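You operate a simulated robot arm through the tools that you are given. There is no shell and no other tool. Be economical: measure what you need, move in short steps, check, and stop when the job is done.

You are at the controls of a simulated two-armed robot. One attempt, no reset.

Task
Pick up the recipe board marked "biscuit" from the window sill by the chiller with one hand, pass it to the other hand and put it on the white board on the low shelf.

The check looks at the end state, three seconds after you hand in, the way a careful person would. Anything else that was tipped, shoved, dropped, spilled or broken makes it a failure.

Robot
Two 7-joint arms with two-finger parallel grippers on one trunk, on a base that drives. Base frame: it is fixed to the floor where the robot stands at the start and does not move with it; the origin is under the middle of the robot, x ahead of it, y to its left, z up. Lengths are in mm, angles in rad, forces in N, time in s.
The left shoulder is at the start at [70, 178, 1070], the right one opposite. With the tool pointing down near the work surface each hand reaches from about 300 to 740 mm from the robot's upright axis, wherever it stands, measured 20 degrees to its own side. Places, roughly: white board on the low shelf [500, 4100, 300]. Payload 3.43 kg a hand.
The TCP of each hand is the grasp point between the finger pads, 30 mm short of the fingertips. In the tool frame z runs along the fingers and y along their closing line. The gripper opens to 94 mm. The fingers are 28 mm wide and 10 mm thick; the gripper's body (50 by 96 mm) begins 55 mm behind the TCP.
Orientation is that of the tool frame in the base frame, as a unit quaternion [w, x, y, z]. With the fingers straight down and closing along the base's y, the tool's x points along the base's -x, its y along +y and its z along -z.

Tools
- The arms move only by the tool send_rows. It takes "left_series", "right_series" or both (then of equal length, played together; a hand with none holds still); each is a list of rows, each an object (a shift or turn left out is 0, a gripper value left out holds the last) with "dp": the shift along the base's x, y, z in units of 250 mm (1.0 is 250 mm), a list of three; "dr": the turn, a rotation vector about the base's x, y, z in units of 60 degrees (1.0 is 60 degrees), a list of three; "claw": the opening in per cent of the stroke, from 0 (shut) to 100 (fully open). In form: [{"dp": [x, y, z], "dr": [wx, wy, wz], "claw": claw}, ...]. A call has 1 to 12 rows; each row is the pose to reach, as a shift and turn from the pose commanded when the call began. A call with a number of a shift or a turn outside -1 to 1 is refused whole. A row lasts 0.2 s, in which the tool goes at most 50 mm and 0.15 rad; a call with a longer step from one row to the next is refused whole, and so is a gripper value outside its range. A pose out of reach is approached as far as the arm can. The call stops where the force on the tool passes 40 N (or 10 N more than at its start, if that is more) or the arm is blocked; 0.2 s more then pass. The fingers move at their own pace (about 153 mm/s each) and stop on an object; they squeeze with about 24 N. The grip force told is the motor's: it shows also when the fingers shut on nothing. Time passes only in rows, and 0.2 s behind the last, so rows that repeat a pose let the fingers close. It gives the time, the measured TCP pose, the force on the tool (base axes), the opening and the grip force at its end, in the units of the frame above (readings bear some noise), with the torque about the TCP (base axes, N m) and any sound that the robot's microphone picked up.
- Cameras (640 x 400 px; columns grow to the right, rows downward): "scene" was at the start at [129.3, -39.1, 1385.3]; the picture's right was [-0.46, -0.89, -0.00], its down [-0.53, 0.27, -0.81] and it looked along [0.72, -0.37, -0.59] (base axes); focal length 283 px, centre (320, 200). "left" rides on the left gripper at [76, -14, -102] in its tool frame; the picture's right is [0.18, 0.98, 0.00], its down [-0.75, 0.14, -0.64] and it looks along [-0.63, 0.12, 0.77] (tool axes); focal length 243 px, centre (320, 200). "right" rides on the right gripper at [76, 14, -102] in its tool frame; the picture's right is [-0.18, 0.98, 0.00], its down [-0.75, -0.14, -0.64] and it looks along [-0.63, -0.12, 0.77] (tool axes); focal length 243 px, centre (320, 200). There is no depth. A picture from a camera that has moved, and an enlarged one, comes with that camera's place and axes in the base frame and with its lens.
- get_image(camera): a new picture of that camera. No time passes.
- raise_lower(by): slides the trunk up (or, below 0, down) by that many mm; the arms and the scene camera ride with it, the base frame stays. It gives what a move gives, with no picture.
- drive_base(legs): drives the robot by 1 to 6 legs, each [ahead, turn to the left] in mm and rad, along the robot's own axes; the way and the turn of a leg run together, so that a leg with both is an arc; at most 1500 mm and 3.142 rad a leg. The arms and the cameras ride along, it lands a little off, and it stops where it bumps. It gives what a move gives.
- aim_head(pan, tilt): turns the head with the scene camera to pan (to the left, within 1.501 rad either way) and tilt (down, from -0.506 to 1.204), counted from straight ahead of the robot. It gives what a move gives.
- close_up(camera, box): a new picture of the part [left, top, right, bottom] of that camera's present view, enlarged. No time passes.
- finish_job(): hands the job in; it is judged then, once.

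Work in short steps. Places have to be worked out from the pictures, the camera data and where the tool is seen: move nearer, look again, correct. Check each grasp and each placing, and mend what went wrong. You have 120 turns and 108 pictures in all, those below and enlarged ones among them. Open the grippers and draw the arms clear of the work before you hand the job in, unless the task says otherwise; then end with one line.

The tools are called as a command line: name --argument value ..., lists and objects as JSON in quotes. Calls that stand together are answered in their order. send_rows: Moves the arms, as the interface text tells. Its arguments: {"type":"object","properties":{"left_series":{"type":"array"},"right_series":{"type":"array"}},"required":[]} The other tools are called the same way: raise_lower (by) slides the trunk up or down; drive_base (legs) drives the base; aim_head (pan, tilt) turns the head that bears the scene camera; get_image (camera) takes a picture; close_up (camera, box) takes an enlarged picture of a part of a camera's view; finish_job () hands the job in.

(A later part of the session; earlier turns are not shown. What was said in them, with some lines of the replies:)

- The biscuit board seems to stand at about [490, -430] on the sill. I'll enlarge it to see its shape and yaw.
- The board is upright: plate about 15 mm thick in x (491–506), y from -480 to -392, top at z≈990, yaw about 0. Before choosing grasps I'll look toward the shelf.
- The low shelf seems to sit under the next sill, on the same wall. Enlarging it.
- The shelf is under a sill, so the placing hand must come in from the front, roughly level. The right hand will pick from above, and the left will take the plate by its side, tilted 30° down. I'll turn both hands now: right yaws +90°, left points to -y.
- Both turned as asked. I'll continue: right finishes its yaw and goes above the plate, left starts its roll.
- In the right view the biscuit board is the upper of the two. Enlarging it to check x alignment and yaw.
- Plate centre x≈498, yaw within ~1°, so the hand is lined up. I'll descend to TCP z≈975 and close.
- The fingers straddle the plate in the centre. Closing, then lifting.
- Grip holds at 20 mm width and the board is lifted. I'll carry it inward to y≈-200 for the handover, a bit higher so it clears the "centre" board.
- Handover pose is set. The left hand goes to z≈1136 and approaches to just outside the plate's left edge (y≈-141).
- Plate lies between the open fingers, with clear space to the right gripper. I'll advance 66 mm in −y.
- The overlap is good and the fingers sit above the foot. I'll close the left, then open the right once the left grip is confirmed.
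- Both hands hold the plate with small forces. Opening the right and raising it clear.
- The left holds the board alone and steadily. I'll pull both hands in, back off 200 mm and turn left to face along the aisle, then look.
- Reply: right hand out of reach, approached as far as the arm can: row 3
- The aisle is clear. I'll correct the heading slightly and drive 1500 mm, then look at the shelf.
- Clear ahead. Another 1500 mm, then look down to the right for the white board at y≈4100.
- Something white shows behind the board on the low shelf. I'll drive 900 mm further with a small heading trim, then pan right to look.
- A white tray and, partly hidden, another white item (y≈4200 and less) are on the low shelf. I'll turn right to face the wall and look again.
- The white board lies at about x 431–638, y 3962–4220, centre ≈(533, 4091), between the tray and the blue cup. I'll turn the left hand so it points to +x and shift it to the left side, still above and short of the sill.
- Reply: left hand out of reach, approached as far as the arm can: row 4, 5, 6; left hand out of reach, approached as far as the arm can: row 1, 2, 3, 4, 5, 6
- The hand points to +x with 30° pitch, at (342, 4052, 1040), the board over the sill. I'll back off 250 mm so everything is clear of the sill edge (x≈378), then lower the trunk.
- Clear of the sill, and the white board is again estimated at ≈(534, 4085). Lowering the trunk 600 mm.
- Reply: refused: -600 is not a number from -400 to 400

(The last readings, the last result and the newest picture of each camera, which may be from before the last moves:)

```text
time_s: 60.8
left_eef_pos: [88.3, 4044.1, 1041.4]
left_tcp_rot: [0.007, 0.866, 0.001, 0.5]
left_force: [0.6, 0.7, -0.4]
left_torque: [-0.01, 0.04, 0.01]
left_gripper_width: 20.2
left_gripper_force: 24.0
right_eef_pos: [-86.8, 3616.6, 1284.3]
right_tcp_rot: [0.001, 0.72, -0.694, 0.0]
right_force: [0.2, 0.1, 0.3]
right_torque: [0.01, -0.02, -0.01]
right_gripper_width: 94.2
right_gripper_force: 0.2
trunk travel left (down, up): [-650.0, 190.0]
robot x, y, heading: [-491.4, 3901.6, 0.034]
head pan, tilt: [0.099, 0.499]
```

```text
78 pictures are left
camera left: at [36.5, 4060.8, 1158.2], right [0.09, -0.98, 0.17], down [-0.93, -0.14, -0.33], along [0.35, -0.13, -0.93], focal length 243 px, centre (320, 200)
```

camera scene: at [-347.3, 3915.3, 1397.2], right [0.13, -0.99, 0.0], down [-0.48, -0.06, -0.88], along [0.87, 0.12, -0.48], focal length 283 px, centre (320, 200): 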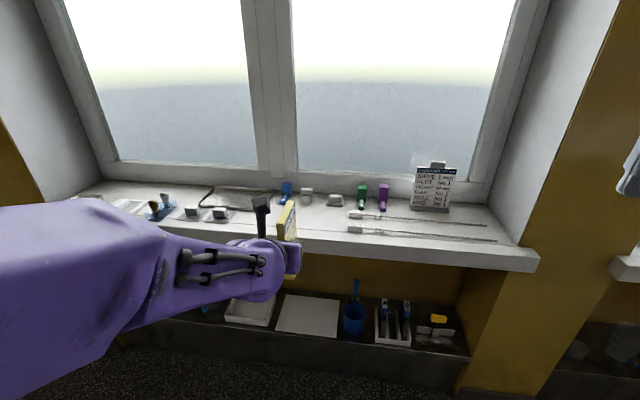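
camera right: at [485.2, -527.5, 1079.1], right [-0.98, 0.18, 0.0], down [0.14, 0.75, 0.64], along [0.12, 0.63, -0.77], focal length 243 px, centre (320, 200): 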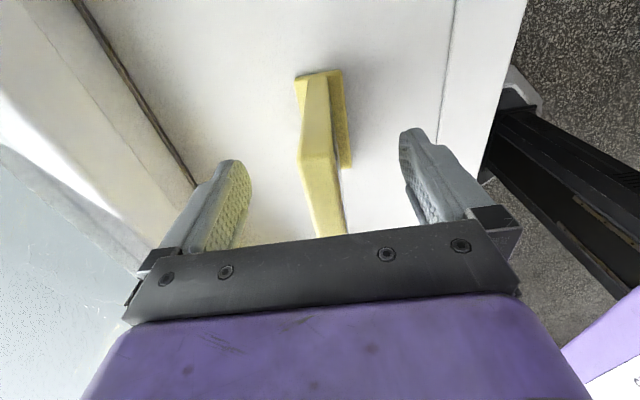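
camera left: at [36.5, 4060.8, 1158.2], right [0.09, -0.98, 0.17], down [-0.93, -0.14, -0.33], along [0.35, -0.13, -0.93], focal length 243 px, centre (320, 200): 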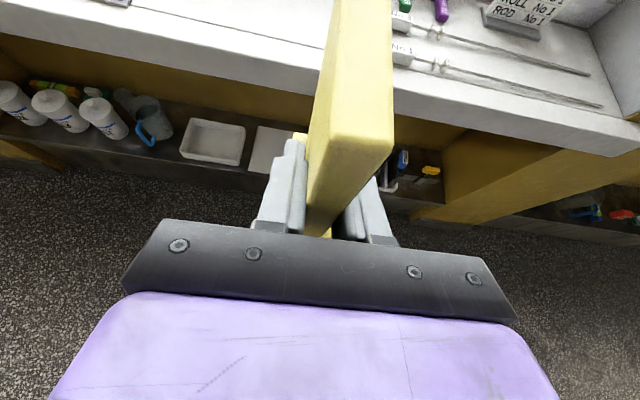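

The limit is 400 per call, so I'll go in two steps: -400, then -180.

raise_lower --by -400

raise_lower --by -180

get_image --camera "scene"

get_image --camera "left"

```text
time_s: 64.6
left_eef_pos: [85.7, 4044.0, 642.1]
left_tcp_rot: [0.007, 0.866, 0.001, 0.5]
left_force: [0.0, 0.6, 0.4]
left_torque: [0.02, 0.1, 0.0]
left_gripper_width: 20.0
left_gripper_force: 23.9
right_eef_pos: [-87.8, 3616.1, 884.3]
right_tcp_rot: [0.0, 0.72, -0.694, 0.0]
right_force: [0.7, 1.3, -0.2]
right_torque: [-0.02, -0.01, -0.01]
right_gripper_width: 94.1
right_gripper_force: 0.0
trunk travel left (down, up): [-250.0, 590.0]
robot x, y, heading: [-490.9, 3898.3, 0.031]
head pan, tilt: [0.099, 0.499]
```

```text
time_s: 66.6
left_eef_pos: [86.3, 4044.6, 461.0]
left_tcp_rot: [0.006, 0.866, 0.002, 0.501]
left_force: [-0.3, -0.4, 0.1]
left_torque: [-0.02, 0.07, 0.02]
left_gripper_width: 20.1
left_gripper_force: 23.6
right_eef_pos: [-86.7, 3615.9, 703.8]
right_tcp_rot: [0.0, 0.719, -0.695, 0.0]
right_force: [-0.6, 0.0, 0.0]
right_torque: [-0.03, -0.05, 0.01]
right_gripper_width: 94.1
right_gripper_force: 0.2
trunk travel left (down, up): [-70.0, 770.0]
robot x, y, heading: [-492.8, 3901.8, 0.036]
head pan, tilt: [0.099, 0.499]
```

```text
77 pictures are left
camera scene: at [-347.6, 3915.2, 817.3], right [0.13, -0.99, 0.0], down [-0.47, -0.06, -0.88], along [0.87, 0.12, -0.48], focal length 283 px, centre (320, 200)
```

scene: 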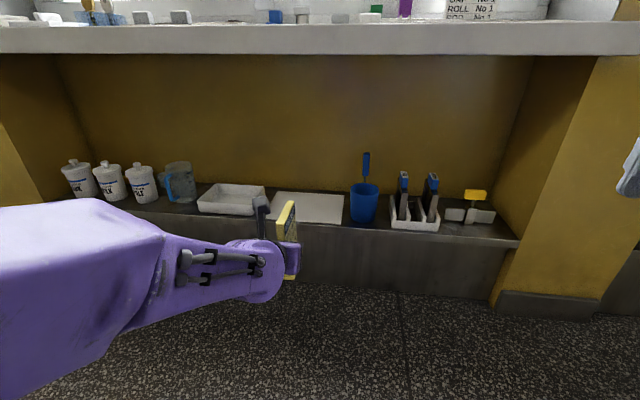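

```text
76 pictures are left
camera left: at [36.1, 4060.8, 578.3], right [0.09, -0.98, 0.17], down [-0.93, -0.14, -0.33], along [0.35, -0.13, -0.93], focal length 243 px, centre (320, 200)
```

left: 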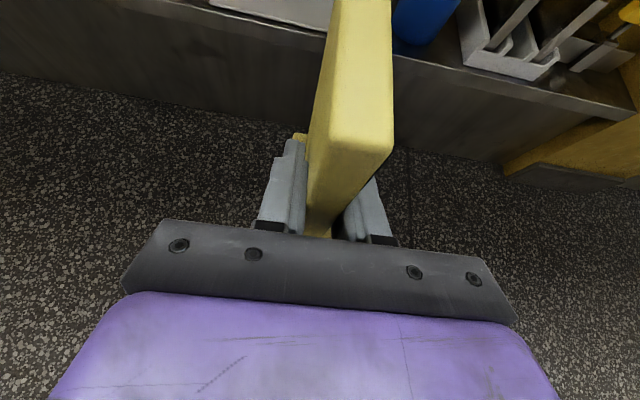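

The low view agrees: the white board has clear space, tray to the left and cup to the right. Driving forward 300 mm under the sill, with board bottom at about z=400.

drive_base --legs '[[300, 0]]'

get_image --camera "scene"

get_image --camera "left"

```text
time_s: 68.6
left_eef_pos: [390.5, 4056.4, 460.4]
left_tcp_rot: [0.007, 0.866, 0.002, 0.501]
left_force: [0.6, 0.2, 0.0]
left_torque: [0.0, 0.06, -0.02]
left_gripper_width: 20.3
left_gripper_force: 24.0
right_eef_pos: [216.9, 3628.1, 705.4]
right_tcp_rot: [0.0, 0.721, -0.693, 0.0]
right_force: [-0.1, 0.1, 0.7]
right_torque: [0.01, -0.02, -0.06]
right_gripper_width: 94.0
right_gripper_force: 0.1
trunk travel left (down, up): [-70.0, 770.0]
robot x, y, heading: [-187.8, 3912.3, 0.034]
head pan, tilt: [0.099, 0.499]
```

```text
75 pictures are left
camera scene: at [-44.0, 3926.3, 817.2], right [0.14, -0.99, 0.0], down [-0.47, -0.06, -0.88], along [0.87, 0.12, -0.48], focal length 283 px, centre (320, 200)
```

scene: 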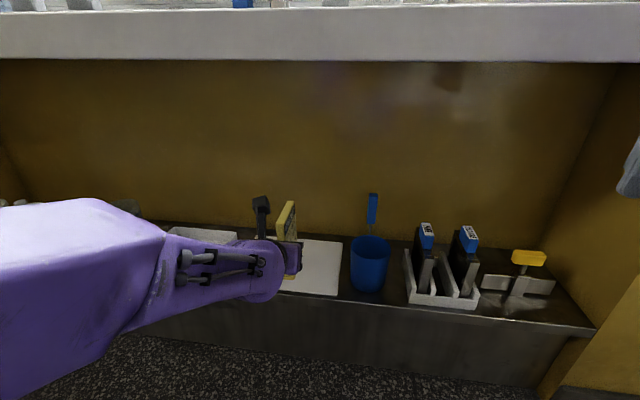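

```text
74 pictures are left
camera left: at [339.3, 4072.9, 578.2], right [0.09, -0.98, 0.17], down [-0.93, -0.14, -0.33], along [0.35, -0.13, -0.93], focal length 243 px, centre (320, 200)
```

left: 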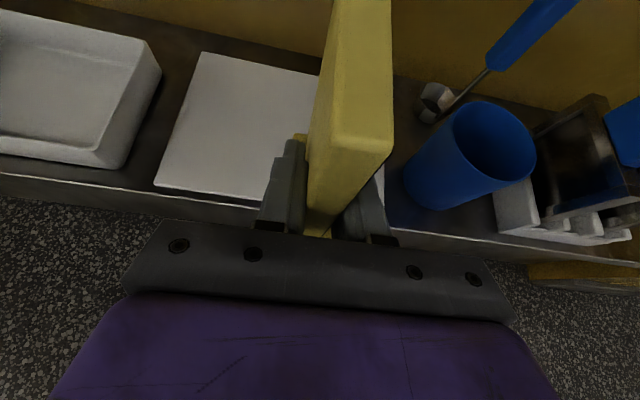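

White board confirmed at x 428–634, y 3955–4216. Board centre is about 25 mm ahead of the TCP, so I move the TCP to (507, 4087), keeping height.

send_rows --left_series '[{"dp": [0.1, 0.04, 0]}, {"dp": [0.22, 0.08, 0]}, {"dp": [0.34, 0.12, 0]}, {"dp": [0.42, 0.12, 0]}, {"dp": [0.465, 0.12, 0]}]'

get_image --camera "scene"

get_image --camera "left"

```text
time_s: 69.8
left_eef_pos: [506.9, 4085.8, 459.1]
left_tcp_rot: [0.007, 0.866, 0.002, 0.499]
left_force: [-0.3, 0.4, -0.1]
left_torque: [-0.01, 0.07, -0.01]
left_gripper_width: 20.4
left_gripper_force: 23.9
right_eef_pos: [216.8, 3628.8, 704.6]
right_tcp_rot: [0.0, 0.721, -0.693, 0.0]
right_force: [-0.5, 0.5, 0.3]
right_torque: [0.02, 0.01, 0.01]
right_gripper_width: 94.2
right_gripper_force: 0.2
trunk travel left (down, up): [-70.0, 770.0]
robot x, y, heading: [-184.2, 3915.6, 0.037]
head pan, tilt: [0.099, 0.499]
```

```text
73 pictures are left
camera scene: at [-44.0, 3926.4, 817.2], right [0.14, -0.99, 0.0], down [-0.47, -0.07, -0.88], along [0.87, 0.12, -0.48], focal length 283 px, centre (320, 200)
```

scene: 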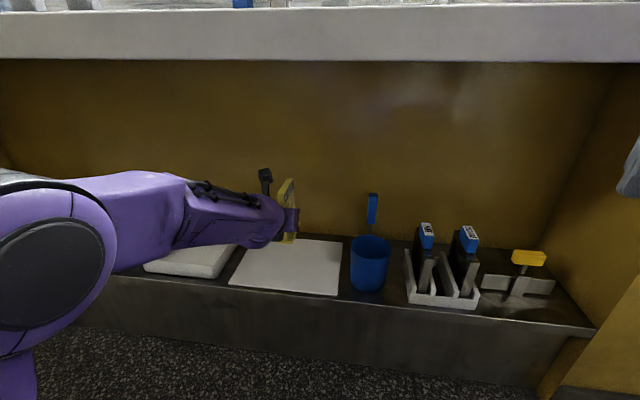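

```text
72 pictures are left
camera left: at [456.3, 4102.7, 577.5], right [0.09, -0.98, 0.17], down [-0.93, -0.14, -0.33], along [0.35, -0.13, -0.93], focal length 243 px, centre (320, 200)
```

left: 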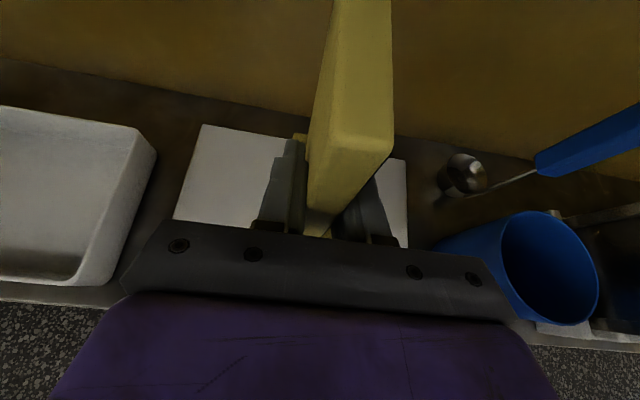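

Aligned over the middle of the white board, and the forearm stays well above the tray. Descending 65 mm.

send_rows --left_series '[{"dp": [0, 0, -0.08]}, {"dp": [0, 0, -0.16]}, {"dp": [0, 0, -0.22]}, {"dp": [0, 0, -0.26]}]'

get_image --camera "scene"

close_up --camera "scene" --box '[210, 160, 370, 300]'

```text
time_s: 70.8
left_eef_pos: [506.2, 4087.8, 395.4]
left_tcp_rot: [0.007, 0.866, 0.002, 0.5]
left_force: [0.2, -0.4, 0.3]
left_torque: [0.0, 0.08, 0.0]
left_gripper_width: 20.2
left_gripper_force: 23.9
right_eef_pos: [216.3, 3628.0, 704.3]
right_tcp_rot: [0.0, 0.721, -0.693, 0.0]
right_force: [-0.6, 0.0, -0.3]
right_torque: [-0.01, 0.02, 0.04]
right_gripper_width: 93.7
right_gripper_force: 0.2
trunk travel left (down, up): [-70.0, 770.0]
robot x, y, heading: [-184.9, 3909.7, 0.036]
head pan, tilt: [0.099, 0.499]
```

```text
71 pictures are left
camera scene: at [-44.0, 3926.4, 817.2], right [0.14, -0.99, 0.0], down [-0.47, -0.07, -0.88], along [0.87, 0.12, -0.48], focal length 283 px, centre (320, 200)
```

scene: 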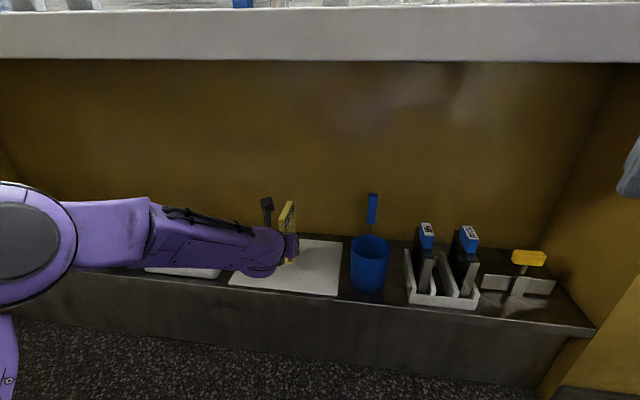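

```text
2.86 times, centred on (290, 230) of scene
camera zoom: at [-44.0, 3926.4, 817.2], right [0.14, -0.99, 0.0], down [-0.47, -0.07, -0.88], along [0.87, 0.12, -0.48], focal length 809 px, centre (406, 114)
```

zoom: 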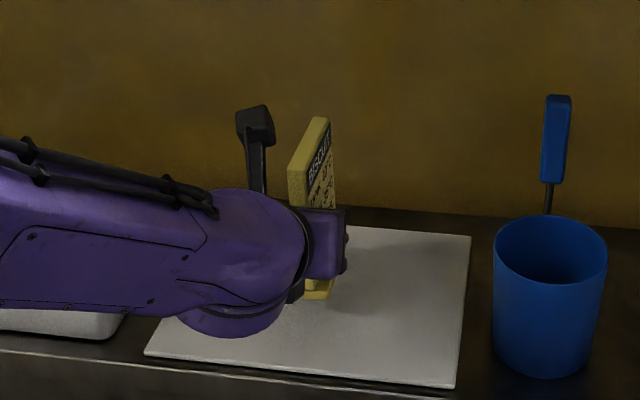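

Board bottom is roughly at z≈334, with no contact. The wrist and forearm stay in front of the shelf. Going down in small steps while watching force.

send_rows --left_series '[{"dp": [0, 0, -0.03]}, {"dp": [0, 0, -0.06]}]'

send_rows --left_series '[{"dp": [0, 0, -0.01]}, {"dp": [0, 0, -0.018]}]'

close_up --camera "scene" --box '[250, 190, 330, 290]'

```text
time_s: 71.4
left_eef_pos: [506.6, 4088.0, 380.7]
left_tcp_rot: [0.006, 0.866, 0.002, 0.5]
left_force: [-0.5, 1.0, 0.0]
left_torque: [0.02, 0.06, 0.04]
left_gripper_width: 20.1
left_gripper_force: 23.3
right_eef_pos: [217.2, 3627.9, 704.6]
right_tcp_rot: [0.0, 0.721, -0.693, 0.0]
right_force: [-0.2, 0.5, 0.2]
right_torque: [0.03, 0.02, -0.01]
right_gripper_width: 93.9
right_gripper_force: 0.2
trunk travel left (down, up): [-70.0, 770.0]
robot x, y, heading: [-186.6, 3910.1, 0.038]
head pan, tilt: [0.099, 0.499]
```

```text
time_s: 72.0
left_eef_pos: [506.5, 4087.1, 375.6]
left_tcp_rot: [0.007, 0.866, 0.001, 0.5]
left_force: [-0.5, 0.5, -0.4]
left_torque: [0.04, 0.09, 0.0]
left_gripper_width: 20.3
left_gripper_force: 23.9
right_eef_pos: [217.0, 3627.1, 704.9]
right_tcp_rot: [0.0, 0.72, -0.693, 0.0]
right_force: [-0.8, 0.1, -0.6]
right_torque: [-0.02, 0.01, 0.03]
right_gripper_width: 93.7
right_gripper_force: 0.0
trunk travel left (down, up): [-70.0, 770.0]
robot x, y, heading: [-184.9, 3909.0, 0.032]
head pan, tilt: [0.099, 0.499]
```

```text
4.00 times, centred on (290, 240) of scene
camera zoom: at [-44.0, 3926.4, 817.2], right [0.14, -0.99, 0.0], down [-0.47, -0.07, -0.88], along [0.87, 0.12, -0.48], focal length 1133 px, centre (440, 40)
```

zoom: 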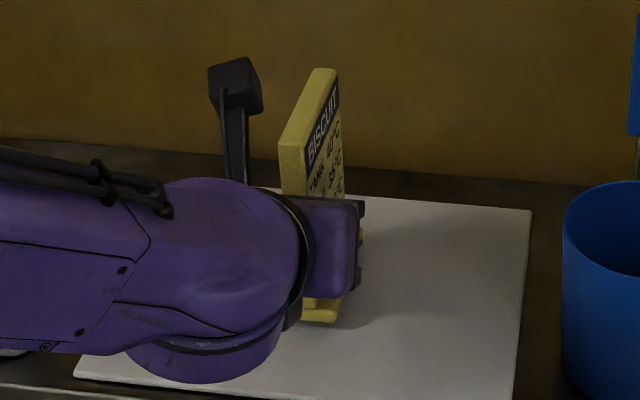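

No contact yet (bottom ≈314). Continuing in ~3–4 mm steps.

send_rows --left_series '[{"dp": [0, 0, -0.008]}, {"dp": [0, 0, -0.014]}]'

send_rows --left_series '[{"dp": [0, 0, -0.006]}, {"dp": [0, 0, -0.012]}]'

```text
time_s: 72.6
left_eef_pos: [505.7, 4085.3, 373.3]
left_tcp_rot: [0.005, 0.866, 0.003, 0.499]
left_force: [0.5, -1.1, -1.3]
left_torque: [-0.01, 0.06, 0.01]
left_gripper_width: 20.0
left_gripper_force: 23.8
right_eef_pos: [215.8, 3628.4, 703.6]
right_tcp_rot: [0.0, 0.721, -0.693, 0.0]
right_force: [0.0, 0.1, 0.6]
right_torque: [-0.03, 0.02, -0.02]
right_gripper_width: 94.0
right_gripper_force: 0.1
trunk travel left (down, up): [-70.0, 770.0]
robot x, y, heading: [-185.1, 3908.3, 0.038]
head pan, tilt: [0.099, 0.499]
```

```text
time_s: 73.2
left_eef_pos: [506.4, 4086.4, 372.1]
left_tcp_rot: [0.007, 0.866, 0.002, 0.5]
left_force: [0.5, 1.0, -0.2]
left_torque: [0.0, 0.04, -0.01]
left_gripper_width: 20.3
left_gripper_force: 23.7
right_eef_pos: [216.0, 3628.4, 705.2]
right_tcp_rot: [-0.001, 0.721, -0.693, 0.0]
right_force: [0.3, 0.8, -0.3]
right_torque: [-0.05, 0.02, -0.01]
right_gripper_width: 94.1
right_gripper_force: 0.2
trunk travel left (down, up): [-70.0, 770.0]
robot x, y, heading: [-186.4, 3914.3, 0.036]
head pan, tilt: [0.099, 0.499]
```

Still no contact force. More small steps.

send_rows --left_series '[{"dp": [0, 0, -0.006]}, {"dp": [0, 0, -0.012]}]'

send_rows --left_series '[{"dp": [0, 0, -0.006]}, {"dp": [0, 0, -0.012]}]'

get_image --camera "left"

```text
time_s: 73.8
left_eef_pos: [506.7, 4085.8, 370.0]
left_tcp_rot: [0.007, 0.865, 0.001, 0.501]
left_force: [1.1, 1.4, 5.6]
left_torque: [0.2, -0.64, 0.02]
left_gripper_width: 20.3
left_gripper_force: 24.1
right_eef_pos: [215.7, 3627.6, 704.5]
right_tcp_rot: [-0.001, 0.721, -0.693, 0.0]
right_force: [0.4, 0.0, -0.4]
right_torque: [0.01, -0.01, 0.01]
right_gripper_width: 93.9
right_gripper_force: 0.0
trunk travel left (down, up): [-70.0, 770.0]
robot x, y, heading: [-185.6, 3910.6, 0.038]
head pan, tilt: [0.099, 0.499]
```

```text
time_s: 74.4
left_eef_pos: [506.4, 4087.5, 369.2]
left_tcp_rot: [0.007, 0.865, 0.001, 0.502]
left_force: [0.5, -3.1, 18.3]
left_torque: [0.33, 0.29, 0.05]
left_gripper_width: 20.5
left_gripper_force: 24.2
right_eef_pos: [215.3, 3627.1, 704.7]
right_tcp_rot: [-0.002, 0.721, -0.693, 0.001]
right_force: [0.2, -0.3, 0.9]
right_torque: [-0.01, 0.03, 0.02]
right_gripper_width: 94.2
right_gripper_force: 0.0
trunk travel left (down, up): [-70.0, 770.0]
robot x, y, heading: [-185.8, 3912.6, 0.035]
head pan, tilt: [0.099, 0.499]
```

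```text
68 pictures are left
camera left: at [454.6, 4102.2, 485.7], right [0.09, -0.98, 0.17], down [-0.93, -0.14, -0.34], along [0.35, -0.13, -0.93], focal length 243 px, centre (320, 200)
```

left: 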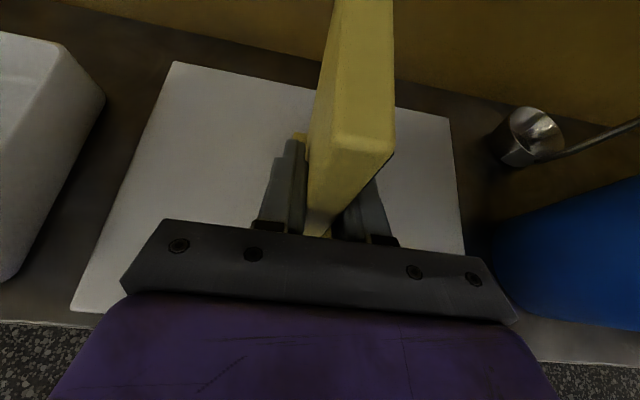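

Contact at 18 N, with the torque gone small, so the foot is flat. I'll ease up ~2.5 mm to relieve the press, then open.

send_rows --left_series '[{"dp": [0, 0, 0.01]}, {"dp": [0, 0, 0.01]}]'

send_rows --left_series '[{"claw": 30}, {"claw": 40}, {"claw": 60}, {"claw": 80}, {"claw": 80}]'

get_image --camera "left"

close_up --camera "scene" --box '[230, 180, 350, 300]'

```text
time_s: 75.0
left_eef_pos: [505.1, 4086.5, 367.9]
left_tcp_rot: [0.005, 0.866, 0.003, 0.501]
left_force: [3.8, -1.5, 12.7]
left_torque: [0.14, -0.38, -0.11]
left_gripper_width: 20.0
left_gripper_force: 24.0
right_eef_pos: [215.6, 3627.9, 705.8]
right_tcp_rot: [-0.001, 0.72, -0.693, 0.0]
right_force: [-0.3, -0.2, -0.7]
right_torque: [0.04, -0.02, -0.03]
right_gripper_width: 93.8
right_gripper_force: 0.1
trunk travel left (down, up): [-70.0, 770.0]
robot x, y, heading: [-184.2, 3910.8, 0.04]
head pan, tilt: [0.099, 0.499]
```

```text
time_s: 76.2
left_eef_pos: [506.4, 4085.8, 368.1]
left_tcp_rot: [0.007, 0.866, 0.001, 0.5]
left_force: [-0.6, -0.2, -0.2]
left_torque: [0.01, -0.01, -0.01]
left_gripper_width: 75.2
left_gripper_force: 0.1
right_eef_pos: [216.2, 3627.8, 704.3]
right_tcp_rot: [0.0, 0.72, -0.694, 0.0]
right_force: [-0.7, -0.2, 0.2]
right_torque: [0.02, -0.01, -0.01]
right_gripper_width: 94.0
right_gripper_force: 0.1
trunk travel left (down, up): [-70.0, 770.0]
robot x, y, heading: [-186.2, 3909.9, 0.04]
head pan, tilt: [0.099, 0.499]
```

```text
67 pictures are left
camera left: at [455.4, 4102.6, 484.7], right [0.09, -0.98, 0.17], down [-0.93, -0.14, -0.33], along [0.35, -0.13, -0.93], focal length 243 px, centre (320, 200)
```

left: 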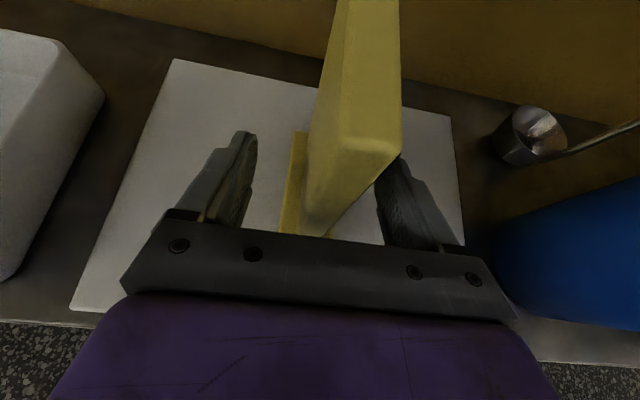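

```text
3.33 times, centred on (290, 240) of scene
camera zoom: at [-44.2, 3926.3, 817.3], right [0.14, -0.99, 0.0], down [-0.47, -0.06, -0.88], along [0.87, 0.12, -0.48], focal length 944 px, centre (420, 67)
```

zoom: 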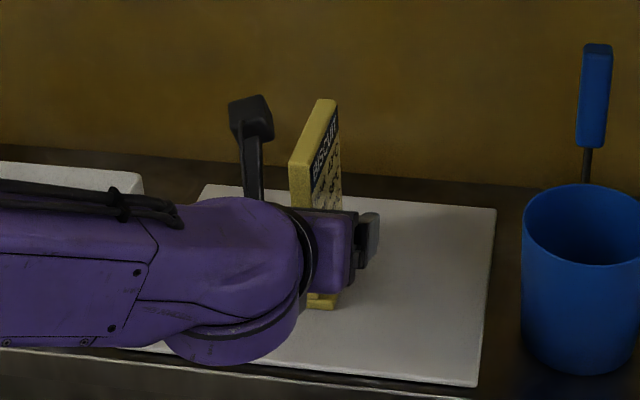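

The board stands upright and free on the white board. I'll withdraw straight back, then drive back.

send_rows --left_series '[{"dp": [-0.1, 0, 0]}, {"dp": [-0.22, 0, 0.01]}, {"dp": [-0.34, 0, 0.05]}, {"dp": [-0.45, 0, 0.1]}]'

get_image --camera "scene"

```text
time_s: 77.2
left_eef_pos: [393.8, 4084.0, 392.6]
left_tcp_rot: [0.006, 0.866, 0.001, 0.5]
left_force: [0.0, -0.4, 0.3]
left_torque: [-0.01, 0.01, 0.0]
left_gripper_width: 75.4
left_gripper_force: 0.1
right_eef_pos: [217.6, 3628.1, 704.3]
right_tcp_rot: [0.0, 0.721, -0.693, 0.0]
right_force: [0.3, 0.2, 0.1]
right_torque: [0.01, -0.01, -0.01]
right_gripper_width: 94.1
right_gripper_force: 0.1
trunk travel left (down, up): [-70.0, 770.0]
robot x, y, heading: [-186.3, 3911.6, 0.038]
head pan, tilt: [0.099, 0.499]
```

```text
65 pictures are left
camera scene: at [-44.2, 3926.4, 817.3], right [0.14, -0.99, 0.0], down [-0.47, -0.07, -0.88], along [0.87, 0.12, -0.48], focal length 283 px, centre (320, 200)
```

scene: 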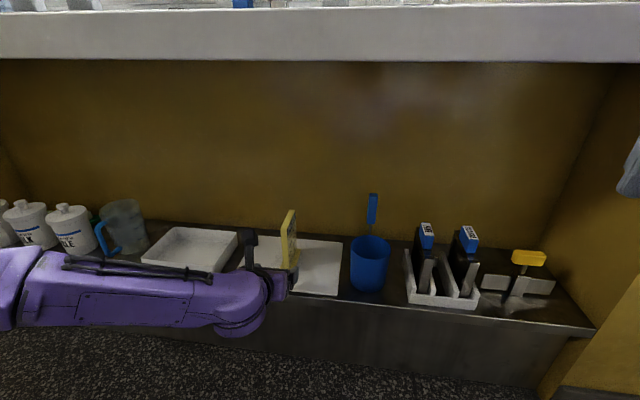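

The hand has come out cleanly. I'll drive back 250 mm, open fully, and inspect the result.

drive_base --legs '[[-270, 0]]'

send_rows --left_series '[{"claw": 100}, {"claw": 100}]'

get_image --camera "scene"

close_up --camera "scene" --box '[190, 130, 430, 280]'

```text
time_s: 79.2
left_eef_pos: [124.0, 4074.3, 391.5]
left_tcp_rot: [0.007, 0.866, 0.001, 0.5]
left_force: [-0.1, -0.4, 0.4]
left_torque: [0.02, 0.0, -0.02]
left_gripper_width: 75.4
left_gripper_force: 0.1
right_eef_pos: [-53.8, 3618.9, 705.3]
right_tcp_rot: [0.0, 0.72, -0.694, 0.0]
right_force: [0.4, -0.6, -0.9]
right_torque: [-0.02, 0.03, -0.01]
right_gripper_width: 94.0
right_gripper_force: 0.0
trunk travel left (down, up): [-70.0, 770.0]
robot x, y, heading: [-455.2, 3902.4, 0.035]
head pan, tilt: [0.099, 0.499]
```

```text
time_s: 79.8
left_eef_pos: [122.6, 4075.0, 392.3]
left_tcp_rot: [0.006, 0.866, 0.002, 0.5]
left_force: [-1.0, 0.0, -0.5]
left_torque: [0.02, 0.04, 0.01]
left_gripper_width: 94.3
left_gripper_force: 0.1
right_eef_pos: [-54.3, 3618.1, 703.7]
right_tcp_rot: [0.0, 0.719, -0.695, 0.0]
right_force: [1.2, -0.6, 0.9]
right_torque: [-0.05, 0.02, 0.0]
right_gripper_width: 93.8
right_gripper_force: 0.1
trunk travel left (down, up): [-70.0, 770.0]
robot x, y, heading: [-456.3, 3901.1, 0.037]
head pan, tilt: [0.099, 0.499]
```

```text
64 pictures are left
camera scene: at [-314.7, 3916.4, 817.3], right [0.13, -0.99, 0.0], down [-0.47, -0.06, -0.88], along [0.87, 0.12, -0.48], focal length 283 px, centre (320, 200)
```

scene: 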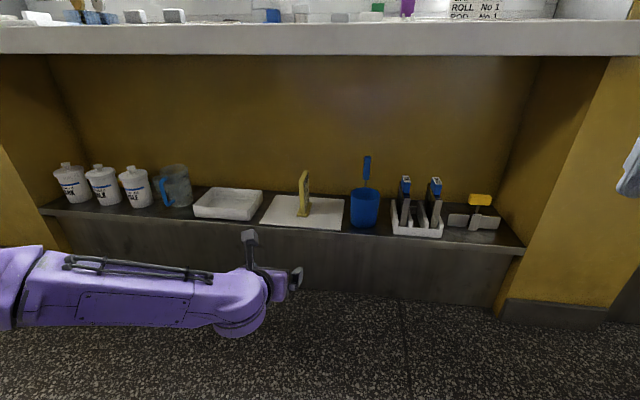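

```text
2.67 times, centred on (310, 205) of scene
camera zoom: at [-314.7, 3916.4, 817.3], right [0.13, -0.99, 0.0], down [-0.47, -0.06, -0.88], along [0.87, 0.12, -0.48], focal length 755 px, centre (347, 187)
```

zoom: 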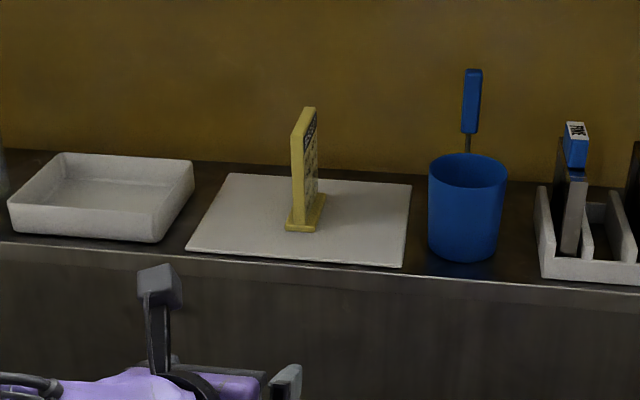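

The biscuit board stands upright in the middle of the white board. Nothing else has moved, and both grippers are open and clear. Handing in.

finish_job

```text
The job is handed in.
```

The "biscuit" recipe board was picked from the sill with the right hand and passed to the left. It now stands upright in the middle of the white board on the low shelf, and I saw nothing else disturbed.
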